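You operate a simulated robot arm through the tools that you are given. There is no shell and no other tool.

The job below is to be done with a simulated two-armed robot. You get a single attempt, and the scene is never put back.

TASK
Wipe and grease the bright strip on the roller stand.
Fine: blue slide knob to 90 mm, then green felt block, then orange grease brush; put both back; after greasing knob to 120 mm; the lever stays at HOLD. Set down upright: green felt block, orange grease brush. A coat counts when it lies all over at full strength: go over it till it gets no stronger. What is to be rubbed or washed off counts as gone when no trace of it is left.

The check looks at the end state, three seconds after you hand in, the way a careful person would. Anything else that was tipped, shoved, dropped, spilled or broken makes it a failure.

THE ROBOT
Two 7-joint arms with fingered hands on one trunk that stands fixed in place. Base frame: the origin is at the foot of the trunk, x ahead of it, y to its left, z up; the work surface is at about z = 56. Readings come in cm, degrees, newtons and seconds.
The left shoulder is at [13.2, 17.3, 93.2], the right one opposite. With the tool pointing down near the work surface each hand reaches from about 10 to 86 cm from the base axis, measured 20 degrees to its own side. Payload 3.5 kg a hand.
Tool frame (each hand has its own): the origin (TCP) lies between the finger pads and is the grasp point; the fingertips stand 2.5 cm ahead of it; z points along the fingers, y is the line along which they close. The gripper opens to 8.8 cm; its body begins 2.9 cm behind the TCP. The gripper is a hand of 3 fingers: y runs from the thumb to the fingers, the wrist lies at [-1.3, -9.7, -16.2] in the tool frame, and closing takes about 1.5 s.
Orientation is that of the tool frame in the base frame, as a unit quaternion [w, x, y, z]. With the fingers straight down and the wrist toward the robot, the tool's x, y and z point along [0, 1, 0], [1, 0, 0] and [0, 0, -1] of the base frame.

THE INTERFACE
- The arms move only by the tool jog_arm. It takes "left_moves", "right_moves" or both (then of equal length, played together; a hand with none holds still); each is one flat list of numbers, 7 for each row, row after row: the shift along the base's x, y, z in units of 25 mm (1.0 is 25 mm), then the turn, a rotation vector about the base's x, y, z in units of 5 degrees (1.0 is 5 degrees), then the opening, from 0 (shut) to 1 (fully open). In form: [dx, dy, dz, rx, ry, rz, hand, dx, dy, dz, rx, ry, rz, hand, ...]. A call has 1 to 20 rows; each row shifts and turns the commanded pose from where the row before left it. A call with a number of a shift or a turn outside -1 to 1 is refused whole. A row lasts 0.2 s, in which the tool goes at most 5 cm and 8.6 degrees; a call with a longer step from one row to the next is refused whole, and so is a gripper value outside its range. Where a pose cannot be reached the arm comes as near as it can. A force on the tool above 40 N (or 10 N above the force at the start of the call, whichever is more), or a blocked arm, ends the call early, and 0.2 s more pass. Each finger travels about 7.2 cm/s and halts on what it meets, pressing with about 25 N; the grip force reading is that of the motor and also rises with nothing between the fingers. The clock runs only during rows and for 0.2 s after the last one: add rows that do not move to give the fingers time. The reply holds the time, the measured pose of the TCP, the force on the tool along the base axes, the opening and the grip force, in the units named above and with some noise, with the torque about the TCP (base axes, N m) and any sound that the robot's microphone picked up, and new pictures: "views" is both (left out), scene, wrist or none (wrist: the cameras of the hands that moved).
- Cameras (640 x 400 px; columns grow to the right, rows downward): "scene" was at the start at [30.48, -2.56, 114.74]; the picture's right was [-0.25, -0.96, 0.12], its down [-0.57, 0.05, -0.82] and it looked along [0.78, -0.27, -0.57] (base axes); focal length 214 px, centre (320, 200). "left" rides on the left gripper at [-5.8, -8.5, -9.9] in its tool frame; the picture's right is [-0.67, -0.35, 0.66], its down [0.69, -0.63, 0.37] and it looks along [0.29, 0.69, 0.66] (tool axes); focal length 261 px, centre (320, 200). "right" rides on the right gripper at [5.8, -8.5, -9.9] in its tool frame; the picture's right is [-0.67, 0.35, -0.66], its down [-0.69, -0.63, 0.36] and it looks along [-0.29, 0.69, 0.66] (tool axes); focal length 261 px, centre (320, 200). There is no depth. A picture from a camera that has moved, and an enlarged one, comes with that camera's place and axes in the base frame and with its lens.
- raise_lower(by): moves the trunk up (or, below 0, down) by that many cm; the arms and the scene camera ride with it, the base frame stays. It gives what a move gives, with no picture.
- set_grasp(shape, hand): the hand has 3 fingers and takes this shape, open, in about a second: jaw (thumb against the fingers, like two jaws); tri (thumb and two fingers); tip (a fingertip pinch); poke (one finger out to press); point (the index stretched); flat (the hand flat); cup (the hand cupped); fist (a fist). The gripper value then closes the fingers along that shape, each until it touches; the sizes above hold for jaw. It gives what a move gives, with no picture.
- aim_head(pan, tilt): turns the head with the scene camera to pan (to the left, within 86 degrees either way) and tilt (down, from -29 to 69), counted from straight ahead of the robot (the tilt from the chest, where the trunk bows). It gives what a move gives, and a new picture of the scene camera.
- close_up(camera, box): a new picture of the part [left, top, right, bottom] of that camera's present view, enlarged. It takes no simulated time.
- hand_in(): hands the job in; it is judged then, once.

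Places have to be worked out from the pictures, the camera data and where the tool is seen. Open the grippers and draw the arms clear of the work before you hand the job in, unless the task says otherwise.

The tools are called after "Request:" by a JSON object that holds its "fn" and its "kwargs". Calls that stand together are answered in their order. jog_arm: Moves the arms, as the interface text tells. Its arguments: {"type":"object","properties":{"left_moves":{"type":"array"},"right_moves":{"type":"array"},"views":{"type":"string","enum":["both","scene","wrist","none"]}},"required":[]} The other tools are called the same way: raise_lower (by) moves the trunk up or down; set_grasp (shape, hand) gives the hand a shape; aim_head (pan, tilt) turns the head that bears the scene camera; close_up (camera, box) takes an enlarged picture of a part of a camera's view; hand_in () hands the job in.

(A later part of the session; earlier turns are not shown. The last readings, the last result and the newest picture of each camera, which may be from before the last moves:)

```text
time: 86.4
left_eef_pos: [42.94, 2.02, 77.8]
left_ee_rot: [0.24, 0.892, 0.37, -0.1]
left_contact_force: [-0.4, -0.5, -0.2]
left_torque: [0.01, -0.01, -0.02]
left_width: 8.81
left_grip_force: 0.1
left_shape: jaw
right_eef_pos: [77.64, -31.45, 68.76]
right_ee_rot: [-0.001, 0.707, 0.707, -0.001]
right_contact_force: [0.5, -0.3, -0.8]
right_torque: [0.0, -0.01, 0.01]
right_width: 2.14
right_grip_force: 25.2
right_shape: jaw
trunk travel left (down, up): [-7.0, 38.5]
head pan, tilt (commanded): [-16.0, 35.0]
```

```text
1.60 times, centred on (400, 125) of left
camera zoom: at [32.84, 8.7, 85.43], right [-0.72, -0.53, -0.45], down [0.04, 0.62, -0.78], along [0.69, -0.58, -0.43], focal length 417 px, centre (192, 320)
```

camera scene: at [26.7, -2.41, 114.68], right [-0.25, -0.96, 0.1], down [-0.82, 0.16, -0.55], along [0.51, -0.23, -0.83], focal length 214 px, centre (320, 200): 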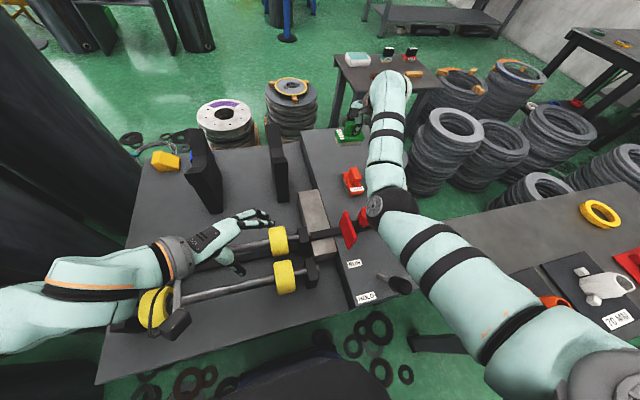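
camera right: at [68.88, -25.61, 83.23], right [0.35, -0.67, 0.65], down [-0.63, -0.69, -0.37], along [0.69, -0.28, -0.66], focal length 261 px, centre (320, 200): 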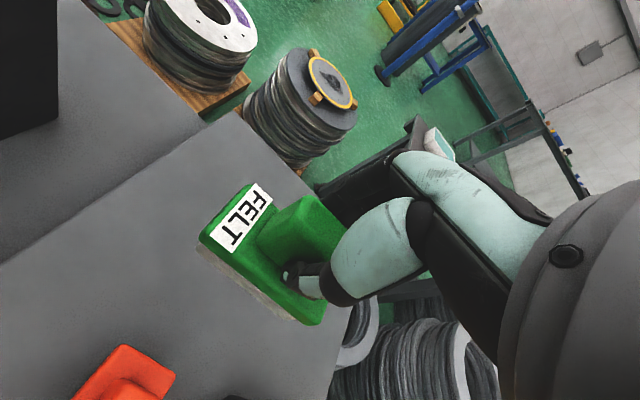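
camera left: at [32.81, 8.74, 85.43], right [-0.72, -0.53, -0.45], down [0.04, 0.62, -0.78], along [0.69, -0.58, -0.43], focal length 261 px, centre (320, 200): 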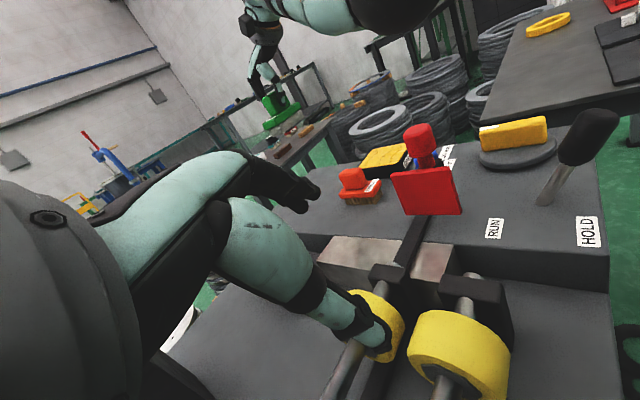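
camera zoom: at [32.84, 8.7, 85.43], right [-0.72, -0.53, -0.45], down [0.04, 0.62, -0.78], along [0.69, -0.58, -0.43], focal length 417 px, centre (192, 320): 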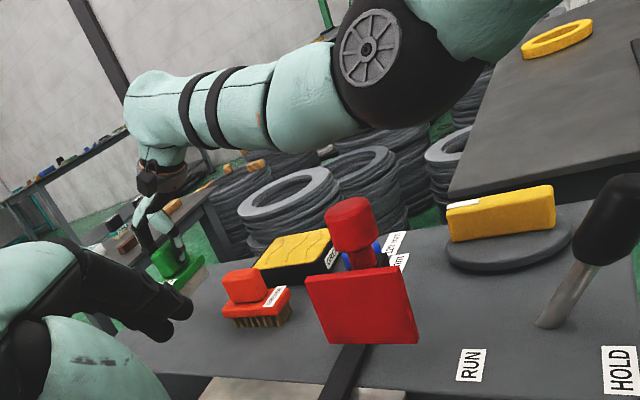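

Still about 3.5 cm of clearance over the red knob. I continue down to just above contact.

Request:
{"fn": "jog_arm", "kwargs": {"right_moves": [-0.03, 0, -0.6, 0, 0, 0, 0, -0.03, 0, -0.6, 0, 0, 0, 0, 0, 0, -0.6, 0, 0, 0, 0, 0, 0, -0.3, 0, 0, 0, 0], "views": "both"}}

Request:
{"fn": "close_up", "kwargs": {"camera": "left", "box": [200, 0, 600, 250]}}

```text
time: 87.4
left_eef_pos: [42.8, 2.06, 77.61]
left_ee_rot: [0.24, 0.892, 0.37, -0.1]
left_contact_force: [0.1, 0.0, -0.2]
left_torque: [-0.01, 0.0, -0.01]
left_width: 8.77
left_grip_force: 0.0
left_shape: jaw
right_eef_pos: [77.38, -31.64, 63.28]
right_ee_rot: [0.0, 0.706, 0.708, 0.0]
right_contact_force: [-0.4, 1.1, -1.0]
right_torque: [0.0, 0.01, 0.0]
right_width: 2.15
right_grip_force: 25.1
right_shape: jaw
trunk travel left (down, up): [-7.0, 38.5]
head pan, tilt (commanded): [-16.0, 35.0]
camera scene: at [26.67, -2.4, 114.69], right [-0.25, -0.96, 0.1], down [-0.82, 0.16, -0.55], along [0.51, -0.23, -0.83], focal length 214 px, centre (320, 200)
camera right: at [68.79, -25.89, 73.37], right [0.35, -0.67, 0.65], down [-0.63, -0.69, -0.37], along [0.69, -0.28, -0.66], focal length 261 px, centre (320, 200)
```

scene: 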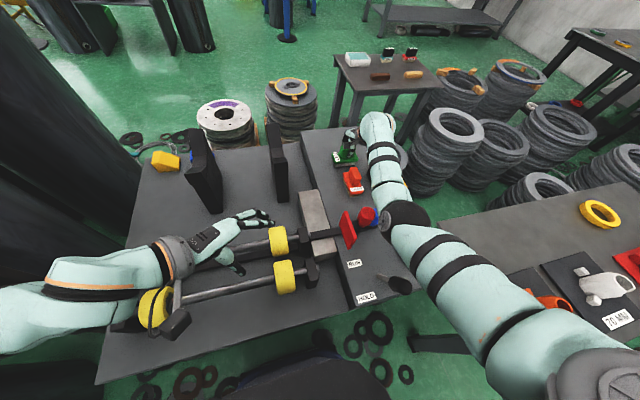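
right: 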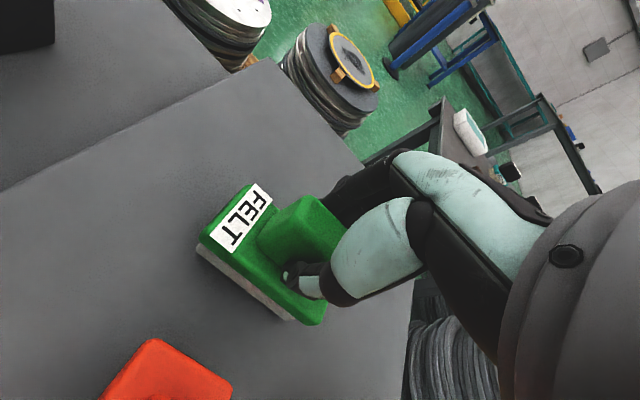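

```text
1.60 times, centred on (400, 125) of left
camera zoom: at [32.82, 8.71, 85.44], right [-0.72, -0.53, -0.45], down [0.04, 0.62, -0.78], along [0.69, -0.58, -0.43], focal length 417 px, centre (192, 320)
```

zoom: 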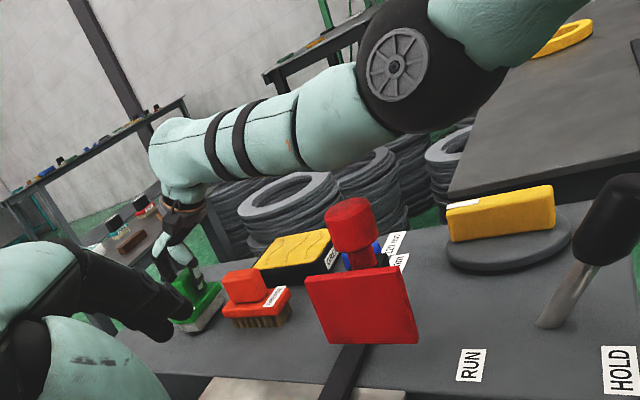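

Clearance remains good. I lower the last few millimetres onto the original spot until a light contact force shows.

Request:
{"fn": "jog_arm", "kwargs": {"right_moves": [0, 0.06, -0.06, 0, 0, 0, 0, 0, 0.02, -0.06, 0, 0, 0, 0, 0, 0, -0.04, 0, 0, 0, 0, 0, 0, 0, 0, 0, 0, 0], "views": "none"}}

```text
time: 88.4
left_eef_pos: [42.82, 2.12, 77.82]
left_ee_rot: [0.239, 0.892, 0.37, -0.1]
left_contact_force: [0.5, -1.1, 0.3]
left_torque: [0.0, 0.04, 0.0]
left_width: 8.78
left_grip_force: 0.0
left_shape: jaw
right_eef_pos: [77.28, -31.58, 62.96]
right_ee_rot: [0.0, 0.707, 0.708, -0.001]
right_contact_force: [-0.1, -0.6, -1.7]
right_torque: [0.0, 0.02, 0.01]
right_width: 2.15
right_grip_force: 24.7
right_shape: jaw
trunk travel left (down, up): [-7.0, 38.5]
head pan, tilt (commanded): [-16.0, 35.0]
```

Request:
{"fn": "jog_arm", "kwargs": {"right_moves": [0, 0.04, -0.05, 0, 0, 0, 0, 0, 0, -0.04, 0, 0, 0, 0, 0, 0, 0, 0, 0, 0, 0], "views": "none"}}

```text
time: 89.2
left_eef_pos: [42.82, 1.99, 77.79]
left_ee_rot: [0.239, 0.892, 0.371, -0.099]
left_contact_force: [-0.9, -0.6, -0.4]
left_torque: [-0.02, -0.02, 0.01]
left_width: 8.77
left_grip_force: 0.0
left_shape: jaw
right_eef_pos: [77.34, -31.2, 62.88]
right_ee_rot: [-0.001, 0.707, 0.708, -0.001]
right_contact_force: [-0.2, 0.2, -0.6]
right_torque: [0.02, -0.01, -0.04]
right_width: 2.14
right_grip_force: 25.1
right_shape: jaw
trunk travel left (down, up): [-7.0, 38.5]
head pan, tilt (commanded): [-16.0, 35.0]
```

Request:
{"fn": "jog_arm", "kwargs": {"right_moves": [0, -0.03, -0.04, 0, 0, 0, 0, 0, 0, 0, 0, 0, 0, 0], "views": "none"}}

```text
time: 89.8
left_eef_pos: [42.71, 1.98, 77.82]
left_ee_rot: [0.239, 0.892, 0.37, -0.099]
left_contact_force: [-0.6, 0.3, -0.3]
left_torque: [0.02, -0.01, 0.01]
left_width: 8.81
left_grip_force: 0.0
left_shape: jaw
right_eef_pos: [77.38, -31.3, 62.77]
right_ee_rot: [0.0, 0.706, 0.708, 0.0]
right_contact_force: [-1.4, 0.7, 3.4]
right_torque: [-0.01, 0.01, 0.0]
right_width: 2.13
right_grip_force: 25.0
right_shape: jaw
trunk travel left (down, up): [-7.0, 38.5]
head pan, tilt (commanded): [-16.0, 35.0]
```

The felt rests on the deck at its old place. I open the hand and lift straight up.

Request:
{"fn": "jog_arm", "kwargs": {"right_moves": [0, 0, 0, 0, 0, 0, 0.35, 0, 0, 0, 0, 0, 0, 0.55, 0, 0, 0, 0, 0, 0, 0.75, 0, 0, 0, 0, 0, 0, 0.8, 0, 0, 0.3, 0, 0, 0, 0.8, 0, 0, 0.6, 0, 0, 0, 0.8, 0, 0, 0.8, 0, 0, 0, 0.8, 0, 0, 0.8, 0, 0, 0, 0.8, 0, 0, 0.8, 0, 0, 0, 0.8], "views": "both"}}

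Request:
{"fn": "close_up", "kwargs": {"camera": "left", "box": [200, 0, 600, 250]}}

Request:
{"fn": "close_up", "kwargs": {"camera": "scene", "box": [280, 110, 440, 240]}}

```text
time: 91.8
left_eef_pos: [42.83, 2.06, 77.67]
left_ee_rot: [0.239, 0.892, 0.371, -0.099]
left_contact_force: [1.2, 0.3, 0.6]
left_torque: [-0.04, 0.0, -0.01]
left_width: 8.76
left_grip_force: 0.1
left_shape: jaw
right_eef_pos: [77.47, -31.07, 71.2]
right_ee_rot: [-0.002, 0.706, 0.708, -0.001]
right_contact_force: [1.0, -0.1, -0.1]
right_torque: [0.0, 0.0, 0.0]
right_width: 7.02
right_grip_force: 0.0
right_shape: jaw
trunk travel left (down, up): [-7.0, 38.5]
head pan, tilt (commanded): [-16.0, 35.0]
camera scene: at [26.62, -2.37, 114.7], right [-0.25, -0.96, 0.1], down [-0.82, 0.16, -0.55], along [0.51, -0.23, -0.83], focal length 214 px, centre (320, 200)
camera right: at [68.8, -25.41, 81.07], right [0.35, -0.67, 0.66], down [-0.63, -0.69, -0.37], along [0.69, -0.28, -0.66], focal length 261 px, centre (320, 200)
```

scene: 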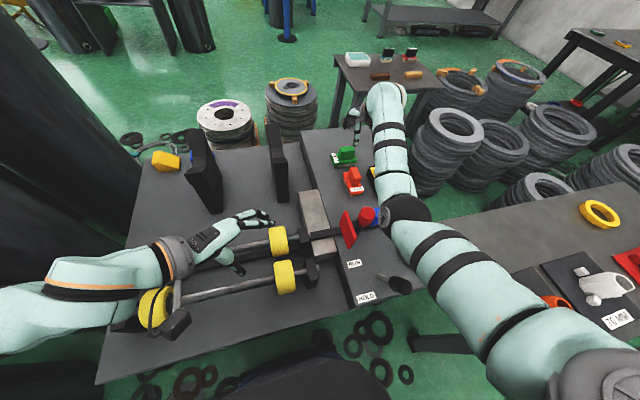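
right: 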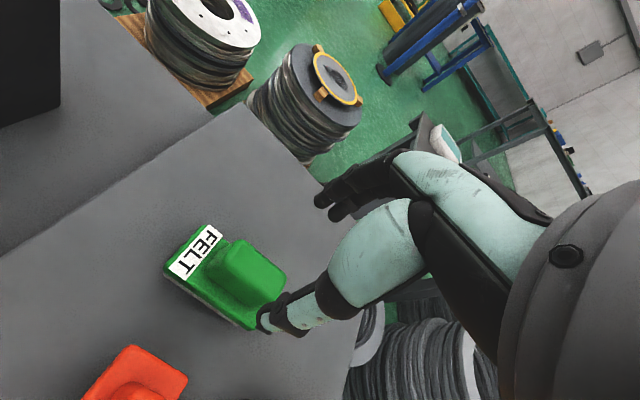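

```text
1.60 times, centred on (400, 125) of left
camera zoom: at [32.79, 8.73, 85.45], right [-0.72, -0.53, -0.45], down [0.04, 0.62, -0.78], along [0.69, -0.58, -0.43], focal length 417 px, centre (192, 320)
```

zoom: 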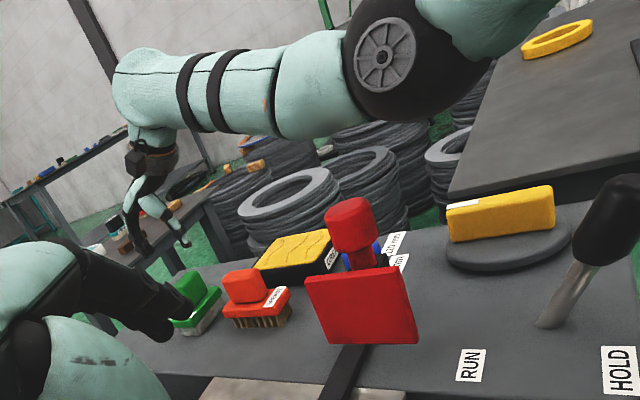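

```text
3.08 times, centred on (360, 175) of scene
camera zoom: at [26.62, -2.37, 114.7], right [-0.25, -0.96, 0.1], down [-0.82, 0.16, -0.55], along [0.51, -0.23, -0.83], focal length 660 px, centre (197, 277)
```

zoom: 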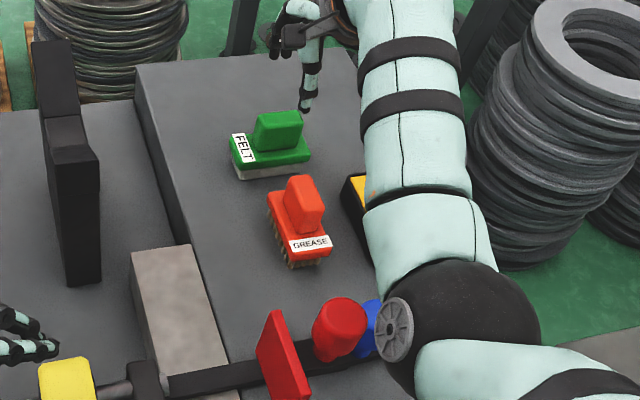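

The felt stands upright at its place. Next the brush: its handle is long along x, so I lift, turn the hand 90° about z (wrist to the right) and move above it.

Request:
{"fn": "jog_arm", "kwargs": {"right_moves": [0, 0, 0.6, 0, 0, 0, 0.8, -0.2, 0, 0.6, 0, 0, 0, 0.8, -0.25, 0, 0.5, 0, 0, 1, 0.8, -0.25, 0, 0.5, 0, 0, 1, 0.8, -0.25, 0, 0.4, 0, 0, 1, 0.8, -0.25, 0, 0.4, 0, 0, 1, 0.8, -0.25, 0, 0.4, 0, 0, 1, 0.8, -0.25, 0, 0.4, 0, 0, 1, 0.8, -0.25, 0, 0.3, 0, 0, 1, 0.8, -0.25, 0, 0.3, 0, 0, 1, 0.8, -0.25, 0, 0.2, 0, 0, 1, 0.8, -0.25, 0, 0.2, 0, 0, 1, 0.8], "views": "both"}}

Request:
{"fn": "close_up", "kwargs": {"camera": "left", "box": [200, 0, 600, 250]}}

```text
time: 94.4
left_eef_pos: [42.86, 1.94, 77.75]
left_ee_rot: [0.24, 0.892, 0.371, -0.099]
left_contact_force: [-0.1, 0.1, 0.1]
left_torque: [0.01, 0.03, 0.02]
left_width: 8.77
left_grip_force: 0.0
left_shape: jaw
right_eef_pos: [70.64, -31.26, 83.02]
right_ee_rot: [-0.001, 0.34, 0.94, -0.001]
right_contact_force: [0.6, -0.3, 0.2]
right_torque: [0.01, -0.01, -0.02]
right_width: 6.98
right_grip_force: 0.0
right_shape: jaw
trunk travel left (down, up): [-7.0, 38.5]
head pan, tilt (commanded): [-16.0, 35.0]
camera scene: at [26.63, -2.39, 114.7], right [-0.25, -0.96, 0.1], down [-0.82, 0.16, -0.55], along [0.51, -0.23, -0.83], focal length 214 px, centre (320, 200)
camera right: at [60.65, -34.12, 92.98], right [0.74, -0.16, 0.65], down [0.12, -0.92, -0.37], along [0.66, 0.35, -0.66], focal length 261 px, centre (320, 200)
```

scene: 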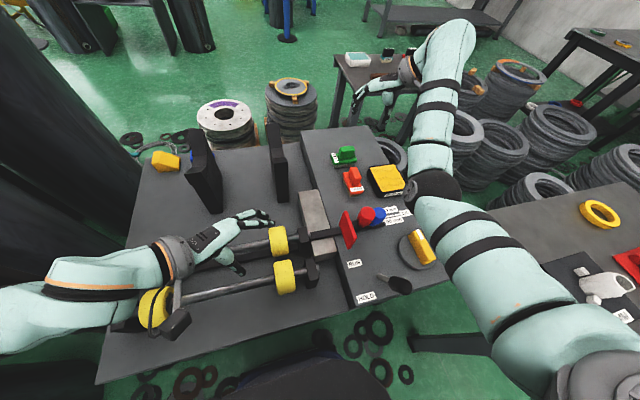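
right: 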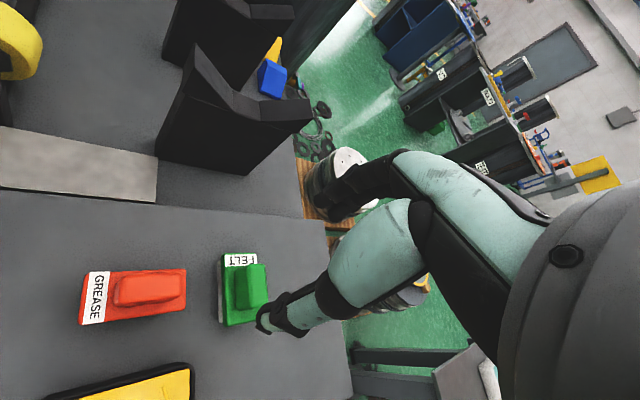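

```text
1.60 times, centred on (400, 125) of left
camera zoom: at [32.79, 8.72, 85.45], right [-0.72, -0.53, -0.45], down [0.04, 0.62, -0.78], along [0.69, -0.58, -0.43], focal length 417 px, centre (192, 320)
```

zoom: 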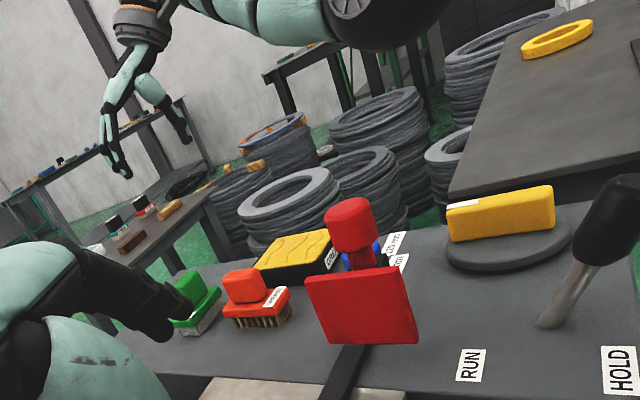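

The elbow is well up and outward in this orientation. I finish the turn to 90° and centre over the brush handle at about [66.1,-30.4].

Request:
{"fn": "jog_arm", "kwargs": {"right_moves": [-0.22, 0.04, 0, 0, 0, 1, 0.8, -0.22, 0.04, 0, 0, 0, 1, 0.8, -0.22, 0.04, 0, 0, 0, 1, 0.8, -0.22, 0.04, 0, 0, 0, 1, 0.8, -0.22, 0.04, 0, 0, 0, 1, 0.8, -0.22, 0.04, 0, 0, 0, 1, 0.8, -0.22, 0.04, -0.1, 0, 0, 1, 0.8, -0.22, 0.04, -0.1, 0, 0, 1, 0.8], "views": "both"}}

Request:
{"fn": "close_up", "kwargs": {"camera": "left", "box": [200, 0, 600, 250]}}

Request:
{"fn": "close_up", "kwargs": {"camera": "right", "box": [60, 200, 380, 400]}}

```text
time: 96.2
left_eef_pos: [42.88, 2.01, 77.77]
left_ee_rot: [0.24, 0.892, 0.37, -0.1]
left_contact_force: [-0.4, 0.4, 0.1]
left_torque: [-0.01, -0.01, 0.03]
left_width: 8.79
left_grip_force: 0.1
left_shape: jaw
right_eef_pos: [66.11, -30.43, 82.5]
right_ee_rot: [-0.001, -0.002, 1.0, 0.0]
right_contact_force: [0.0, -0.3, -0.1]
right_torque: [-0.03, 0.02, -0.06]
right_width: 7.04
right_grip_force: 0.0
right_shape: jaw
trunk travel left (down, up): [-7.0, 38.5]
head pan, tilt (commanded): [-16.0, 35.0]
camera scene: at [26.64, -2.39, 114.7], right [-0.25, -0.96, 0.1], down [-0.82, 0.16, -0.55], along [0.51, -0.23, -0.83], focal length 214 px, centre (320, 200)
camera right: at [60.42, -39.02, 92.38], right [0.67, 0.35, 0.66], down [0.69, -0.63, -0.37], along [0.28, 0.7, -0.66], focal length 261 px, centre (320, 200)
```

scene: 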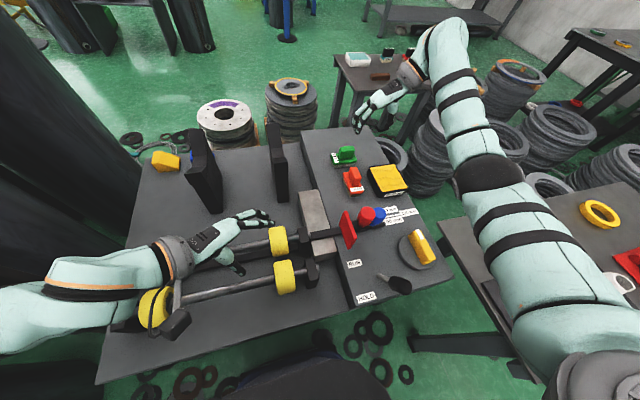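
right: 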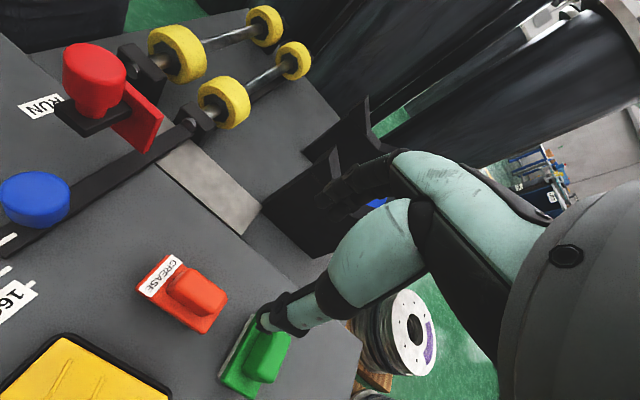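

```text
1.60 times, centred on (400, 125) of left
camera zoom: at [32.8, 8.72, 85.45], right [-0.72, -0.53, -0.45], down [0.04, 0.62, -0.78], along [0.69, -0.58, -0.43], focal length 417 px, centre (192, 320)
```

zoom: 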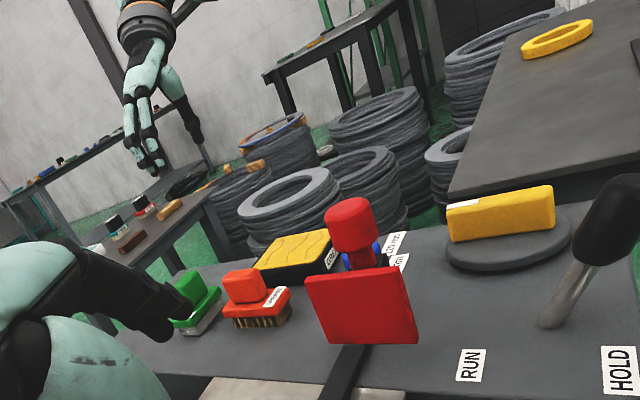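

```text
2.00 times, centred on (220, 300) of right
camera zoom: at [60.42, -39.02, 92.38], right [0.67, 0.35, 0.66], down [0.69, -0.63, -0.37], along [0.28, 0.7, -0.66], focal length 521 px, centre (520, 0)
```

zoom: 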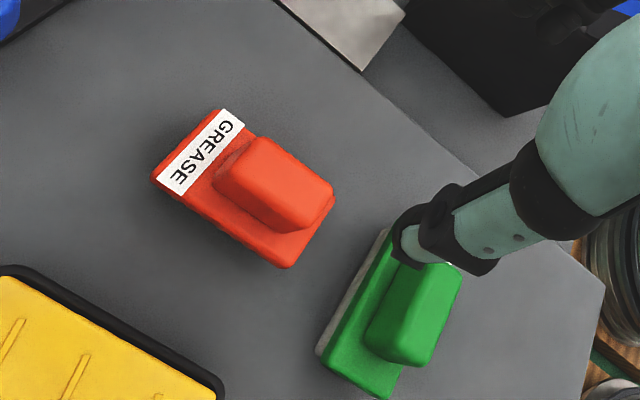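

The hand is turned and the elbow is now well out to the right. The reach down here needs a lower shoulder, so I lower the trunk by 3 cm, then descend toward the brush.

Request:
{"fn": "raise_lower", "kwargs": {"by": -3}}

Request:
{"fn": "jog_arm", "kwargs": {"right_moves": [0, 0, -0.7, 0, 0, 0, 0.8, 0, 0, -0.7, 0, 0, 0, 0.8, 0, 0, -0.7, 0, 0, 0, 0.8, 0, 0, -0.7, 0, 0, 0, 0.8, 0, 0, -0.7, 0, 0, 0, 0.8], "views": "both"}}

Request:
{"fn": "close_up", "kwargs": {"camera": "left", "box": [200, 0, 600, 250]}}

Request:
{"fn": "close_up", "kwargs": {"camera": "scene", "box": [300, 110, 460, 240]}}

```text
time: 97.0
left_eef_pos: [42.86, 2.0, 74.88]
left_ee_rot: [0.24, 0.892, 0.37, -0.098]
left_contact_force: [0.0, -0.3, 0.2]
left_torque: [0.01, 0.0, 0.0]
left_width: 8.79
left_grip_force: 0.1
left_shape: jaw
right_eef_pos: [66.2, -30.42, 79.67]
right_ee_rot: [0.001, 0.0, 1.0, -0.001]
right_contact_force: [-0.7, -0.1, 0.6]
right_torque: [-0.06, 0.0, 0.04]
right_width: 7.02
right_grip_force: 0.0
right_shape: jaw
trunk travel left (down, up): [-4.0, 41.5]
head pan, tilt (commanded): [-16.0, 35.0]
```

```text
time: 98.2
left_eef_pos: [42.9, 1.92, 74.81]
left_ee_rot: [0.239, 0.892, 0.371, -0.1]
left_contact_force: [0.3, 0.0, -0.4]
left_torque: [0.0, -0.02, 0.0]
left_width: 8.75
left_grip_force: 0.0
left_shape: jaw
right_eef_pos: [66.35, -30.45, 70.73]
right_ee_rot: [0.0, -0.001, 1.0, 0.0]
right_contact_force: [-0.1, 0.1, 0.1]
right_torque: [-0.03, 0.01, 0.0]
right_width: 7.03
right_grip_force: 0.1
right_shape: jaw
trunk travel left (down, up): [-4.0, 41.5]
head pan, tilt (commanded): [-16.0, 35.0]
camera scene: at [29.41, -2.4, 109.76], right [-0.25, -0.96, 0.12], down [-0.85, 0.16, -0.5], along [0.46, -0.23, -0.86], focal length 214 px, centre (320, 200)
camera right: at [60.5, -38.99, 80.66], right [0.67, 0.35, 0.65], down [0.69, -0.63, -0.36], along [0.28, 0.69, -0.66], focal length 261 px, centre (320, 200)
```

scene: 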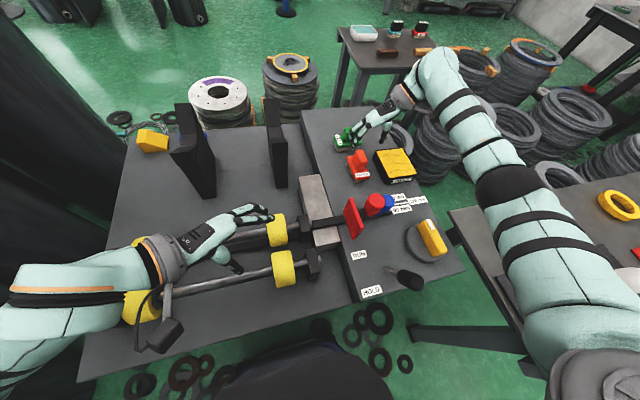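
right: 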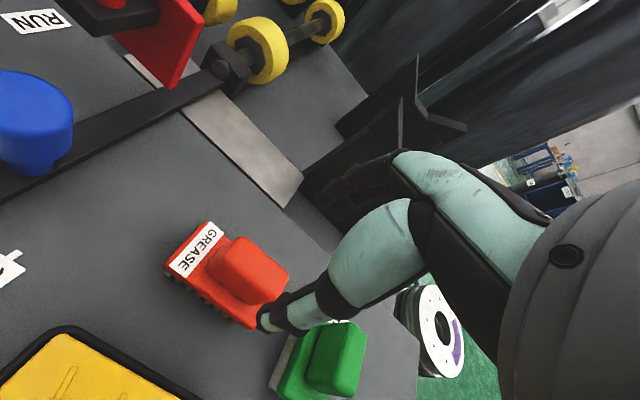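

```text
1.60 times, centred on (400, 125) of left
camera zoom: at [32.83, 8.64, 82.45], right [-0.72, -0.53, -0.45], down [0.04, 0.62, -0.78], along [0.69, -0.58, -0.43], focal length 417 px, centre (192, 320)
```

zoom: 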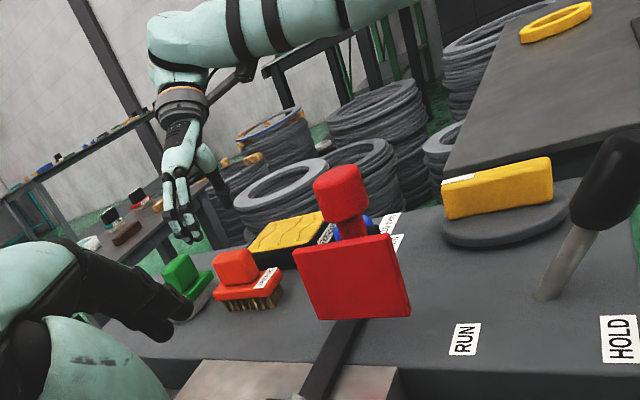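

```text
3.08 times, centred on (380, 175) of scene
camera zoom: at [29.41, -2.4, 109.76], right [-0.25, -0.96, 0.12], down [-0.85, 0.16, -0.5], along [0.46, -0.23, -0.86], focal length 660 px, centre (135, 277)
```

zoom: 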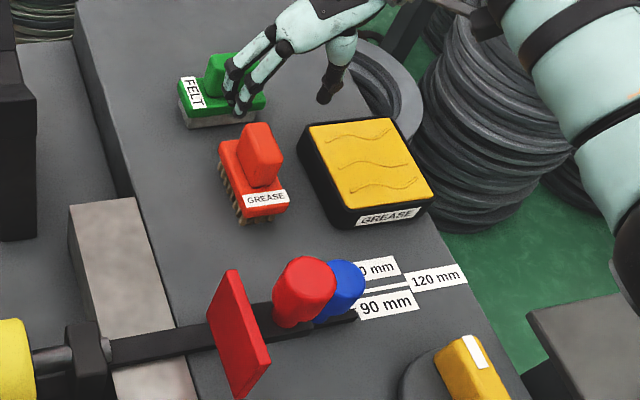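

Plenty of clearance now. I shift 0.4 cm back and descend to grip height around the brush handle.

Request:
{"fn": "jog_arm", "kwargs": {"right_moves": [-0.08, -0.03, -0.6, 0, 0, 0, 0.8, -0.08, 0, -0.6, 0, 0, 0, 0.8, 0, 0, -0.6, 0, 0, 0, 0.8, 0, 0, -0.6, 0, 0, 0, 0.8], "views": "wrist"}}

Request:
{"fn": "close_up", "kwargs": {"camera": "scene", "box": [300, 110, 460, 240]}}

Request:
{"fn": "close_up", "kwargs": {"camera": "left", "box": [280, 60, 520, 220]}}

```text
time: 99.2
left_eef_pos: [42.84, 1.92, 74.76]
left_ee_rot: [0.239, 0.892, 0.371, -0.099]
left_contact_force: [0.1, -0.3, -0.1]
left_torque: [0.0, 0.01, -0.02]
left_width: 8.76
left_grip_force: 0.1
left_shape: jaw
right_eef_pos: [65.85, -30.65, 64.75]
right_ee_rot: [0.0, 0.0, 1.0, -0.001]
right_contact_force: [0.4, 0.2, 0.2]
right_torque: [0.02, 0.06, -0.01]
right_width: 7.02
right_grip_force: 0.1
right_shape: jaw
trunk travel left (down, up): [-4.0, 41.5]
head pan, tilt (commanded): [-16.0, 35.0]
camera right: at [59.97, -39.1, 74.73], right [0.67, 0.35, 0.65], down [0.69, -0.63, -0.37], along [0.28, 0.69, -0.66], focal length 261 px, centre (320, 200)
```

right: 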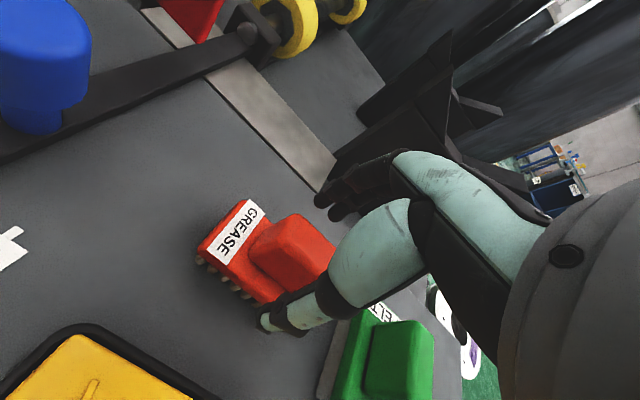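

```text
3.08 times, centred on (380, 175) of scene
camera zoom: at [29.4, -2.39, 109.76], right [-0.25, -0.96, 0.12], down [-0.85, 0.16, -0.5], along [0.46, -0.23, -0.86], focal length 660 px, centre (135, 277)
```

zoom: 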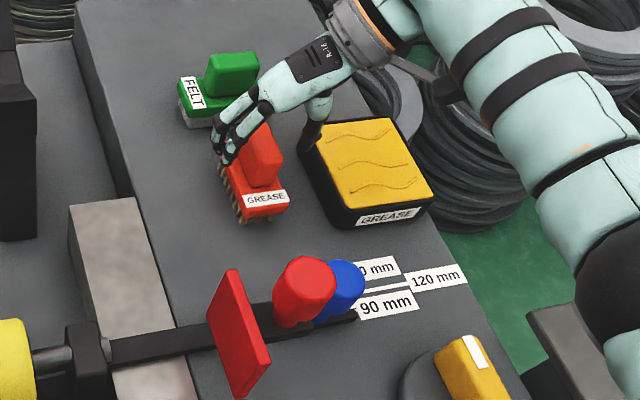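

```text
2.50 times, centred on (400, 140) of left
camera zoom: at [32.82, 8.65, 82.45], right [-0.72, -0.53, -0.45], down [0.04, 0.62, -0.78], along [0.69, -0.58, -0.43], focal length 652 px, centre (120, 350)
```

zoom: 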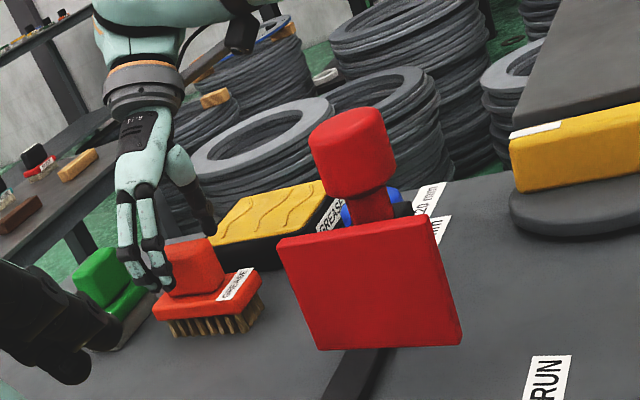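

Fingers straddle the brush handle. I descend 1.8 cm and close.

Request:
{"fn": "jog_arm", "kwargs": {"right_moves": [0, 0, -0.37, 0, 0, 0, 0.8, 0, 0, -0.37, 0, 0, 0, 0.8, 0, 0, 0, 0, 0, 0, 0.5, 0, 0, 0, 0, 0, 0, 0.25, 0, 0, 0, 0, 0, 0, 0, 0, 0, 0, 0, 0, 0, 0, 0, 0, 0, 0, 0, 0, 0, 0, 0, 0, 0, 0, 0, 0], "views": "wrist"}}

Request:
{"fn": "close_up", "kwargs": {"camera": "scene", "box": [300, 110, 460, 240]}}

Request:
{"fn": "close_up", "kwargs": {"camera": "left", "box": [280, 60, 520, 220]}}

```text
time: 101.0
left_eef_pos: [42.91, 2.02, 74.7]
left_ee_rot: [0.239, 0.892, 0.371, -0.1]
left_contact_force: [0.2, 0.6, 0.5]
left_torque: [0.02, 0.0, 0.02]
left_width: 8.76
left_grip_force: 0.1
left_shape: jaw
right_eef_pos: [65.91, -30.47, 62.91]
right_ee_rot: [0.0, -0.001, 1.0, -0.002]
right_contact_force: [-0.9, 0.3, -0.9]
right_torque: [0.03, -0.02, 0.01]
right_width: 2.11
right_grip_force: 25.2
right_shape: jaw
trunk travel left (down, up): [-4.0, 41.5]
head pan, tilt (commanded): [-16.0, 35.0]
camera right: at [60.02, -39.05, 72.87], right [0.67, 0.35, 0.65], down [0.69, -0.63, -0.37], along [0.28, 0.69, -0.66], focal length 261 px, centre (320, 200)
```

right: 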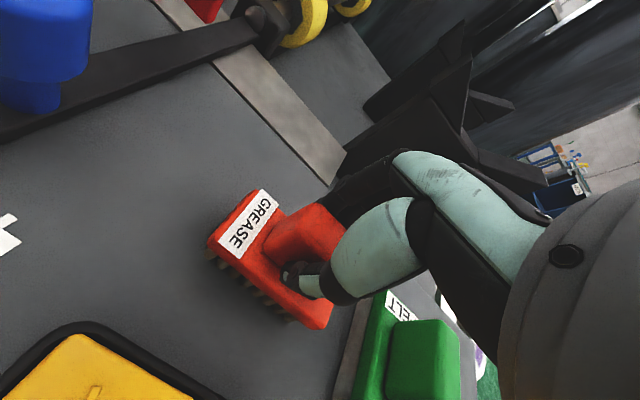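

```text
3.08 times, centred on (380, 175) of scene
camera zoom: at [29.4, -2.4, 109.76], right [-0.25, -0.96, 0.12], down [-0.85, 0.16, -0.5], along [0.46, -0.23, -0.86], focal length 660 px, centre (135, 277)
```

zoom: 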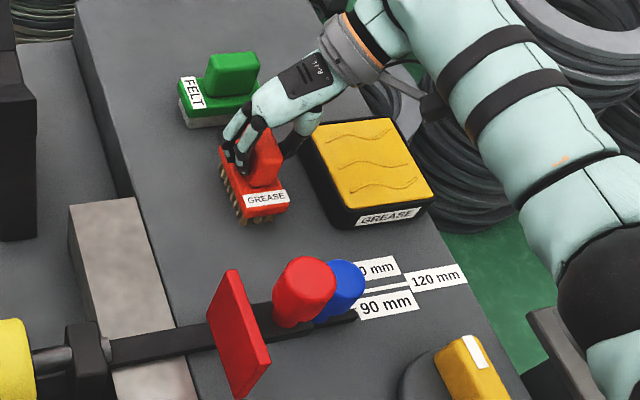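

```text
2.50 times, centred on (400, 140) of left
camera zoom: at [32.82, 8.65, 82.46], right [-0.72, -0.53, -0.45], down [0.04, 0.62, -0.78], along [0.69, -0.58, -0.43], focal length 652 px, centre (120, 350)
```

zoom: 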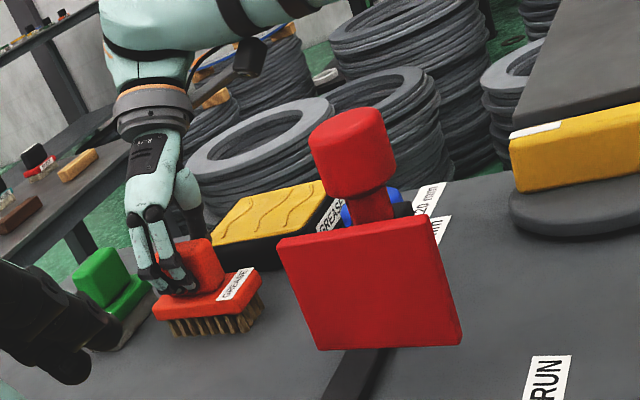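

The brush is gripped. I lift it 9 cm, and move it part-way toward the strip to free reach for raising the trunk.

Request:
{"fn": "jog_arm", "kwargs": {"right_moves": [0, 0, 0.3, 0, 0, 0, 0, 0, 0, 0.6, 0, 0, 0, 0, 0, 0, 0.8, 0, 0, 0, 0, 0, 0, 0.8, 0, 0, 0, 0, -0.1, 0.1, 0.8, 0, 0, 0, 0, -0.3, 0.4, 0.4, 0, 0, 0, 0, -0.4, 0.7, 0.3, 0, 0, 0, 0, -0.4, 0.7, 0.3, 0, 0, 0, 0, -0.3, 0.7, 0.2, 0, 0, 0, 0], "views": "both"}}

Request:
{"fn": "close_up", "kwargs": {"camera": "left", "box": [200, 0, 600, 250]}}

```text
time: 103.0
left_eef_pos: [42.94, 2.01, 74.71]
left_ee_rot: [0.239, 0.892, 0.37, -0.1]
left_contact_force: [0.7, -0.1, 0.0]
left_torque: [0.01, -0.03, -0.03]
left_width: 8.75
left_grip_force: 0.0
left_shape: jaw
right_eef_pos: [61.88, -24.11, 74.18]
right_ee_rot: [0.0, -0.001, 1.0, -0.001]
right_contact_force: [-0.1, 0.7, -2.0]
right_torque: [-0.03, 0.02, -0.01]
right_width: 2.07
right_grip_force: 24.6
right_shape: jaw
trunk travel left (down, up): [-4.0, 41.5]
head pan, tilt (commanded): [-16.0, 35.0]
camera scene: at [29.39, -2.38, 109.77], right [-0.25, -0.96, 0.12], down [-0.85, 0.16, -0.5], along [0.46, -0.23, -0.86], focal length 214 px, centre (320, 200)
camera right: at [56.09, -32.59, 84.13], right [0.67, 0.35, 0.65], down [0.69, -0.63, -0.37], along [0.28, 0.69, -0.66], focal length 261 px, centre (320, 200)
```

scene: 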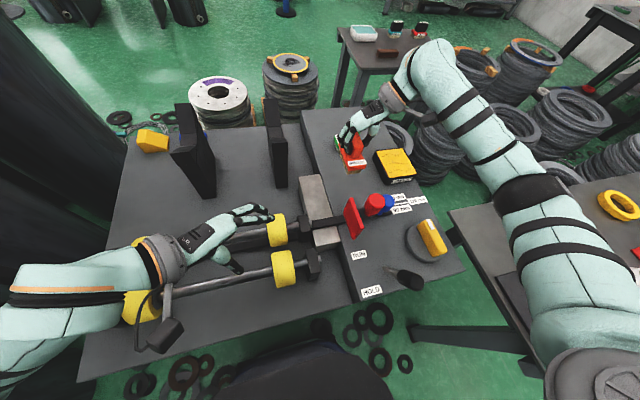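
right: 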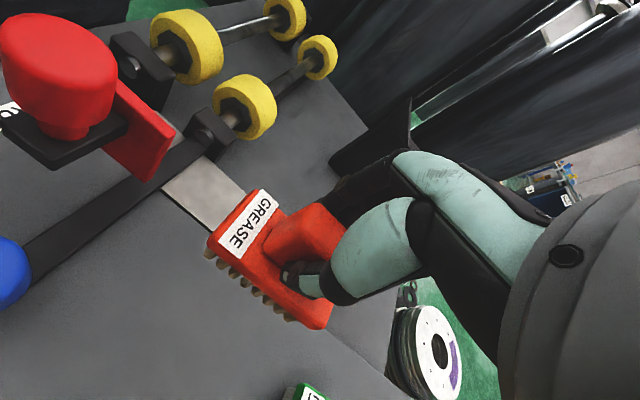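

```text
1.60 times, centred on (400, 125) of left
camera zoom: at [32.81, 8.66, 82.46], right [-0.72, -0.53, -0.45], down [0.04, 0.62, -0.78], along [0.69, -0.58, -0.43], focal length 417 px, centre (192, 320)
```

zoom: 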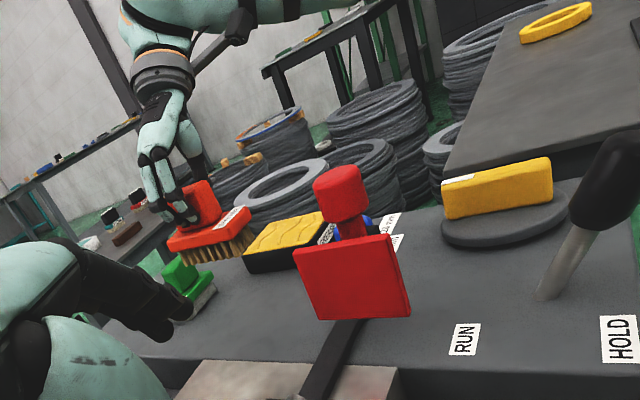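

The elbow stays out to the right in this posture, well clear of everything. I move the brush over the strip at about [60,-15.6,70].

Request:
{"fn": "jog_arm", "kwargs": {"right_moves": [-0.125, 0.57, -0.2, 0, 0, 0, 0, -0.125, 0.57, -0.2, 0, 0, 0, 0, -0.125, 0.57, -0.2, 0, 0, 0, 0, -0.125, 0.57, -0.3, 0, 0, 0, 0, -0.125, 0.57, -0.4, 0, 0, 0, 0, -0.125, 0.57, -0.4, 0, 0, 0, 0], "views": "both"}}

Request:
{"fn": "close_up", "kwargs": {"camera": "left", "box": [200, 0, 600, 250]}}

Request:
{"fn": "close_up", "kwargs": {"camera": "scene", "box": [260, 110, 460, 280]}}

```text
time: 104.4
left_eef_pos: [42.94, 1.96, 74.69]
left_ee_rot: [0.24, 0.892, 0.37, -0.099]
left_contact_force: [0.8, -0.7, -0.5]
left_torque: [0.0, 0.01, 0.01]
left_width: 8.78
left_grip_force: 0.1
left_shape: jaw
right_eef_pos: [60.18, -15.55, 70.0]
right_ee_rot: [0.0, -0.001, 1.0, -0.001]
right_contact_force: [0.5, -1.0, -2.4]
right_torque: [0.03, 0.0, 0.0]
right_width: 2.09
right_grip_force: 25.4
right_shape: jaw
trunk travel left (down, up): [-4.0, 41.5]
head pan, tilt (commanded): [-16.0, 35.0]
camera scene: at [29.42, -2.38, 109.76], right [-0.25, -0.96, 0.12], down [-0.85, 0.16, -0.5], along [0.46, -0.23, -0.86], focal length 214 px, centre (320, 200)
camera right: at [54.33, -24.09, 79.98], right [0.67, 0.35, 0.65], down [0.69, -0.63, -0.37], along [0.28, 0.69, -0.66], focal length 261 px, centre (320, 200)
```

scene: 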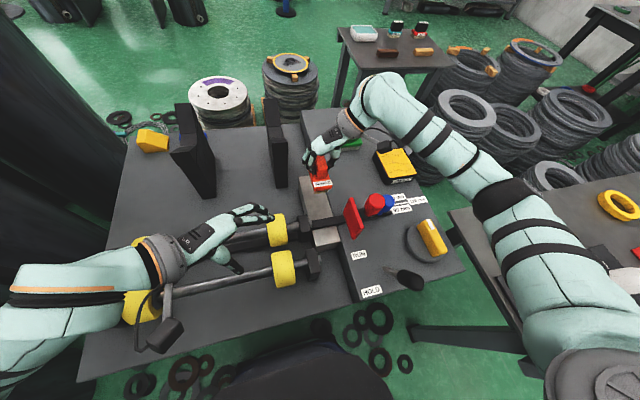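
right: 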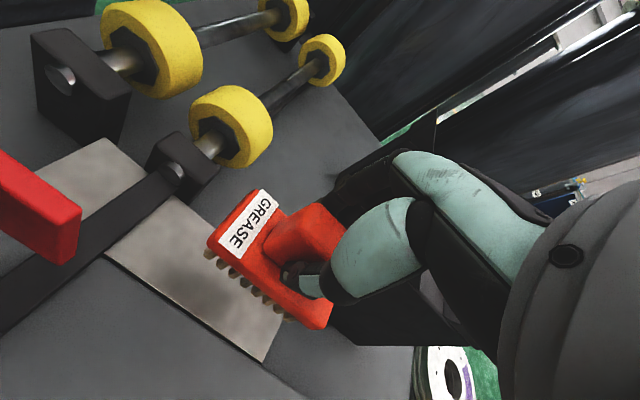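

```text
1.60 times, centred on (400, 125) of left
camera zoom: at [32.83, 8.66, 82.45], right [-0.72, -0.53, -0.45], down [0.04, 0.62, -0.78], along [0.69, -0.58, -0.43], focal length 417 px, centre (192, 320)
```

zoom: 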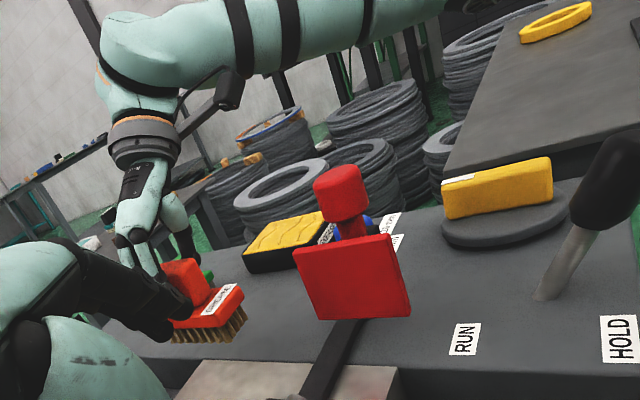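

```text
2.35 times, centred on (360, 195) of scene
camera zoom: at [29.42, -2.38, 109.76], right [-0.25, -0.96, 0.12], down [-0.85, 0.16, -0.5], along [0.46, -0.23, -0.86], focal length 505 px, centre (226, 212)
```

zoom: 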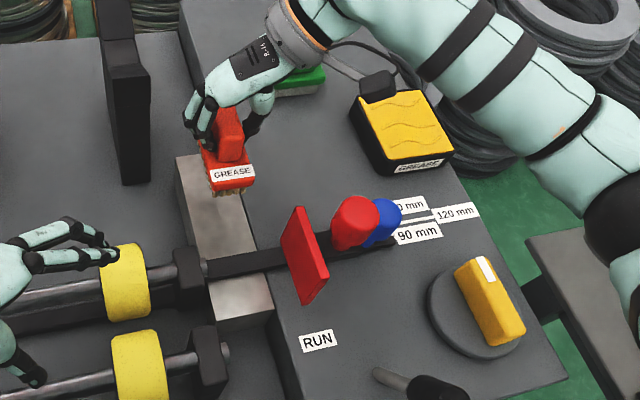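

The brush is over the strip with the bar and red plate clear. I lower it to just above contact.

Request:
{"fn": "jog_arm", "kwargs": {"right_moves": [0, 0, -0.6, 0, 0, 0, 0, 0, 0, -0.6, 0, 0, 0, 0, 0, 0, -0.6, 0, 0, 0, 0, 0, 0, -0.6, 0, 0, 0, 0, 0, 0, -0.3, 0, 0, 0, 0], "views": "wrist"}}

Request:
{"fn": "close_up", "kwargs": {"camera": "right", "box": [80, 80, 360, 380]}}

Request:
{"fn": "close_up", "kwargs": {"camera": "scene", "box": [280, 130, 400, 240]}}

```text
time: 105.6
left_eef_pos: [42.95, 1.86, 74.86]
left_ee_rot: [0.24, 0.892, 0.371, -0.099]
left_contact_force: [-0.3, 0.3, -0.3]
left_torque: [0.02, -0.01, 0.01]
left_width: 8.78
left_grip_force: 0.1
left_shape: jaw
right_eef_pos: [60.18, -15.49, 63.25]
right_ee_rot: [0.0, -0.001, 1.0, -0.001]
right_contact_force: [0.4, 0.2, -1.3]
right_torque: [0.04, 0.0, -0.01]
right_width: 2.08
right_grip_force: 24.9
right_shape: jaw
trunk travel left (down, up): [-4.0, 41.5]
head pan, tilt (commanded): [-16.0, 35.0]
camera right: at [54.29, -24.08, 73.11], right [0.67, 0.35, 0.65], down [0.69, -0.63, -0.36], along [0.28, 0.69, -0.66], focal length 261 px, centre (320, 200)
```

right: 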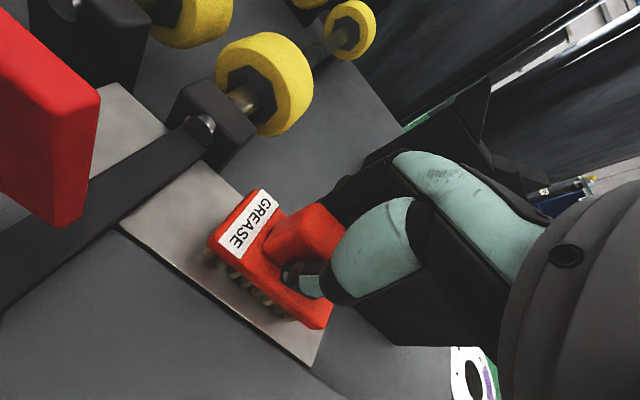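

```text
1.33 times, centred on (220, 230) of right
camera zoom: at [54.29, -24.08, 73.11], right [0.67, 0.35, 0.65], down [0.69, -0.63, -0.36], along [0.28, 0.69, -0.66], focal length 348 px, centre (453, 160)
```

zoom: 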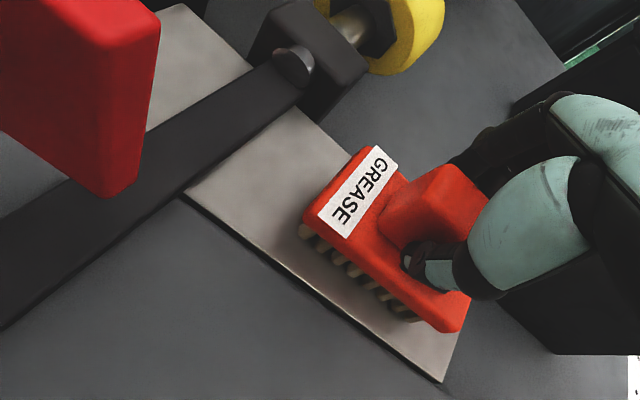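

```text
3.64 times, centred on (340, 185) of scene
camera zoom: at [29.4, -2.39, 109.76], right [-0.25, -0.96, 0.12], down [-0.85, 0.16, -0.5], along [0.46, -0.23, -0.86], focal length 780 px, centre (247, 254)
```

zoom: 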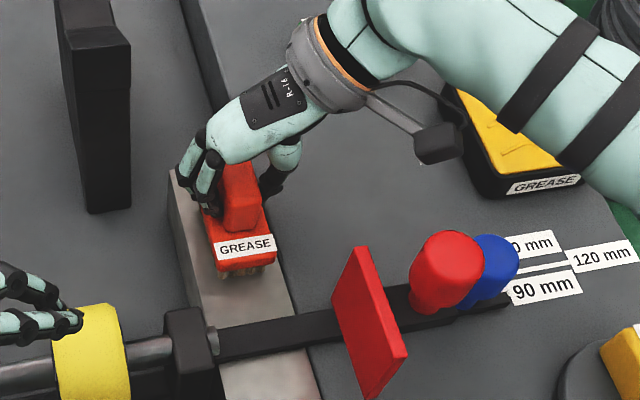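

The brush is centred within the strip's edges (y≈-12 to -19). I lower in millimetre steps until it touches.

Request:
{"fn": "jog_arm", "kwargs": {"right_moves": [0, 0, -0.06, 0, 0, 0, 0, 0, 0, -0.05, 0, 0, 0, 0, 0, 0, -0.05, 0, 0, 0, 0, 0, 0, 0, 0, 0, 0, 0], "views": "none"}}

```text
time: 106.6
left_eef_pos: [42.96, 1.88, 74.81]
left_ee_rot: [0.239, 0.892, 0.371, -0.098]
left_contact_force: [0.8, -0.2, 0.1]
left_torque: [0.0, 0.02, -0.03]
left_width: 8.78
left_grip_force: 0.0
left_shape: jaw
right_eef_pos: [60.18, -15.33, 62.94]
right_ee_rot: [0.0, 0.0, 1.0, -0.001]
right_contact_force: [0.8, -1.1, 3.0]
right_torque: [-0.01, 0.02, 0.01]
right_width: 2.09
right_grip_force: 25.4
right_shape: jaw
trunk travel left (down, up): [-4.0, 41.5]
head pan, tilt (commanded): [-16.0, 35.0]
```

Contact at z≈62.94. I stroke toward the bar and out to the far end, then look for a grease trace.

Request:
{"fn": "jog_arm", "kwargs": {"right_moves": [-0.3, 0, 0, 0, 0, 0, 0, -0.3, 0, 0, 0, 0, 0, 0, -0.3, 0, 0, 0, 0, 0, 0, -0.3, 0, 0, 0, 0, 0, 0, 0.3, 0, 0, 0, 0, 0, 0, 0.3, 0, 0, 0, 0, 0, 0, 0.3, 0, 0, 0, 0, 0, 0, 0.3, 0, 0, 0, 0, 0, 0, 0.3, 0, 0, 0, 0, 0, 0, 0.3, 0, 0, 0, 0, 0, 0, 0.3, 0, 0, 0, 0, 0, 0, 0.3, 0, 0, 0, 0, 0, 0], "views": "wrist"}}

Request:
{"fn": "close_up", "kwargs": {"camera": "scene", "box": [280, 130, 400, 240]}}

Request:
{"fn": "close_up", "kwargs": {"camera": "left", "box": [260, 120, 500, 320]}}

```text
time: 109.2
left_eef_pos: [42.76, 2.09, 74.85]
left_ee_rot: [0.239, 0.892, 0.37, -0.099]
left_contact_force: [-0.6, 0.2, 0.3]
left_torque: [0.02, -0.01, 0.0]
left_width: 8.79
left_grip_force: 0.1
left_shape: jaw
right_eef_pos: [63.16, -15.48, 62.85]
right_ee_rot: [0.001, -0.001, 1.0, -0.001]
right_contact_force: [-3.8, -0.4, 7.6]
right_torque: [0.0, 0.08, 0.06]
right_width: 2.11
right_grip_force: 25.1
right_shape: jaw
trunk travel left (down, up): [-4.0, 41.5]
head pan, tilt (commanded): [-16.0, 35.0]
camera right: at [57.28, -24.01, 72.82], right [0.67, 0.35, 0.66], down [0.69, -0.63, -0.36], along [0.28, 0.69, -0.66], focal length 261 px, centre (320, 200)
```

right: 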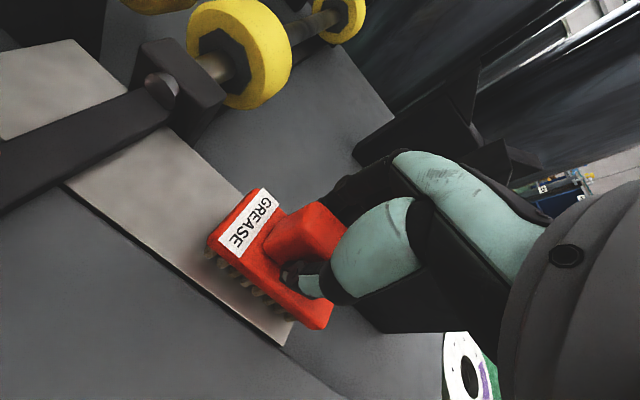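

```text
3.64 times, centred on (340, 185) of scene
camera zoom: at [29.27, -2.36, 109.81], right [-0.25, -0.96, 0.12], down [-0.85, 0.16, -0.5], along [0.46, -0.23, -0.86], focal length 780 px, centre (247, 254)
```

zoom: 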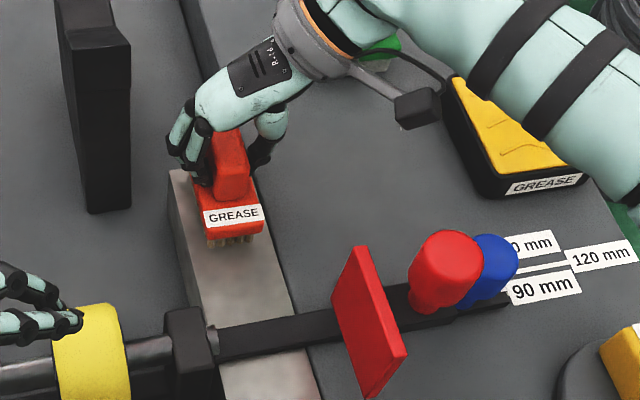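

```text
2.00 times, centred on (380, 220) of left
camera zoom: at [32.73, 8.68, 82.5], right [-0.72, -0.53, -0.45], down [0.04, 0.62, -0.78], along [0.69, -0.58, -0.43], focal length 521 px, centre (200, 160)
```

zoom: 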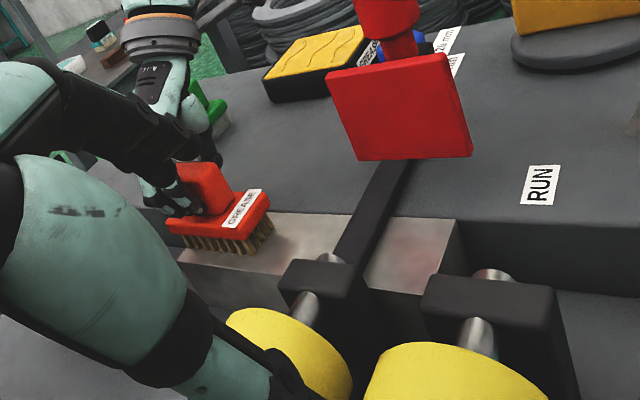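

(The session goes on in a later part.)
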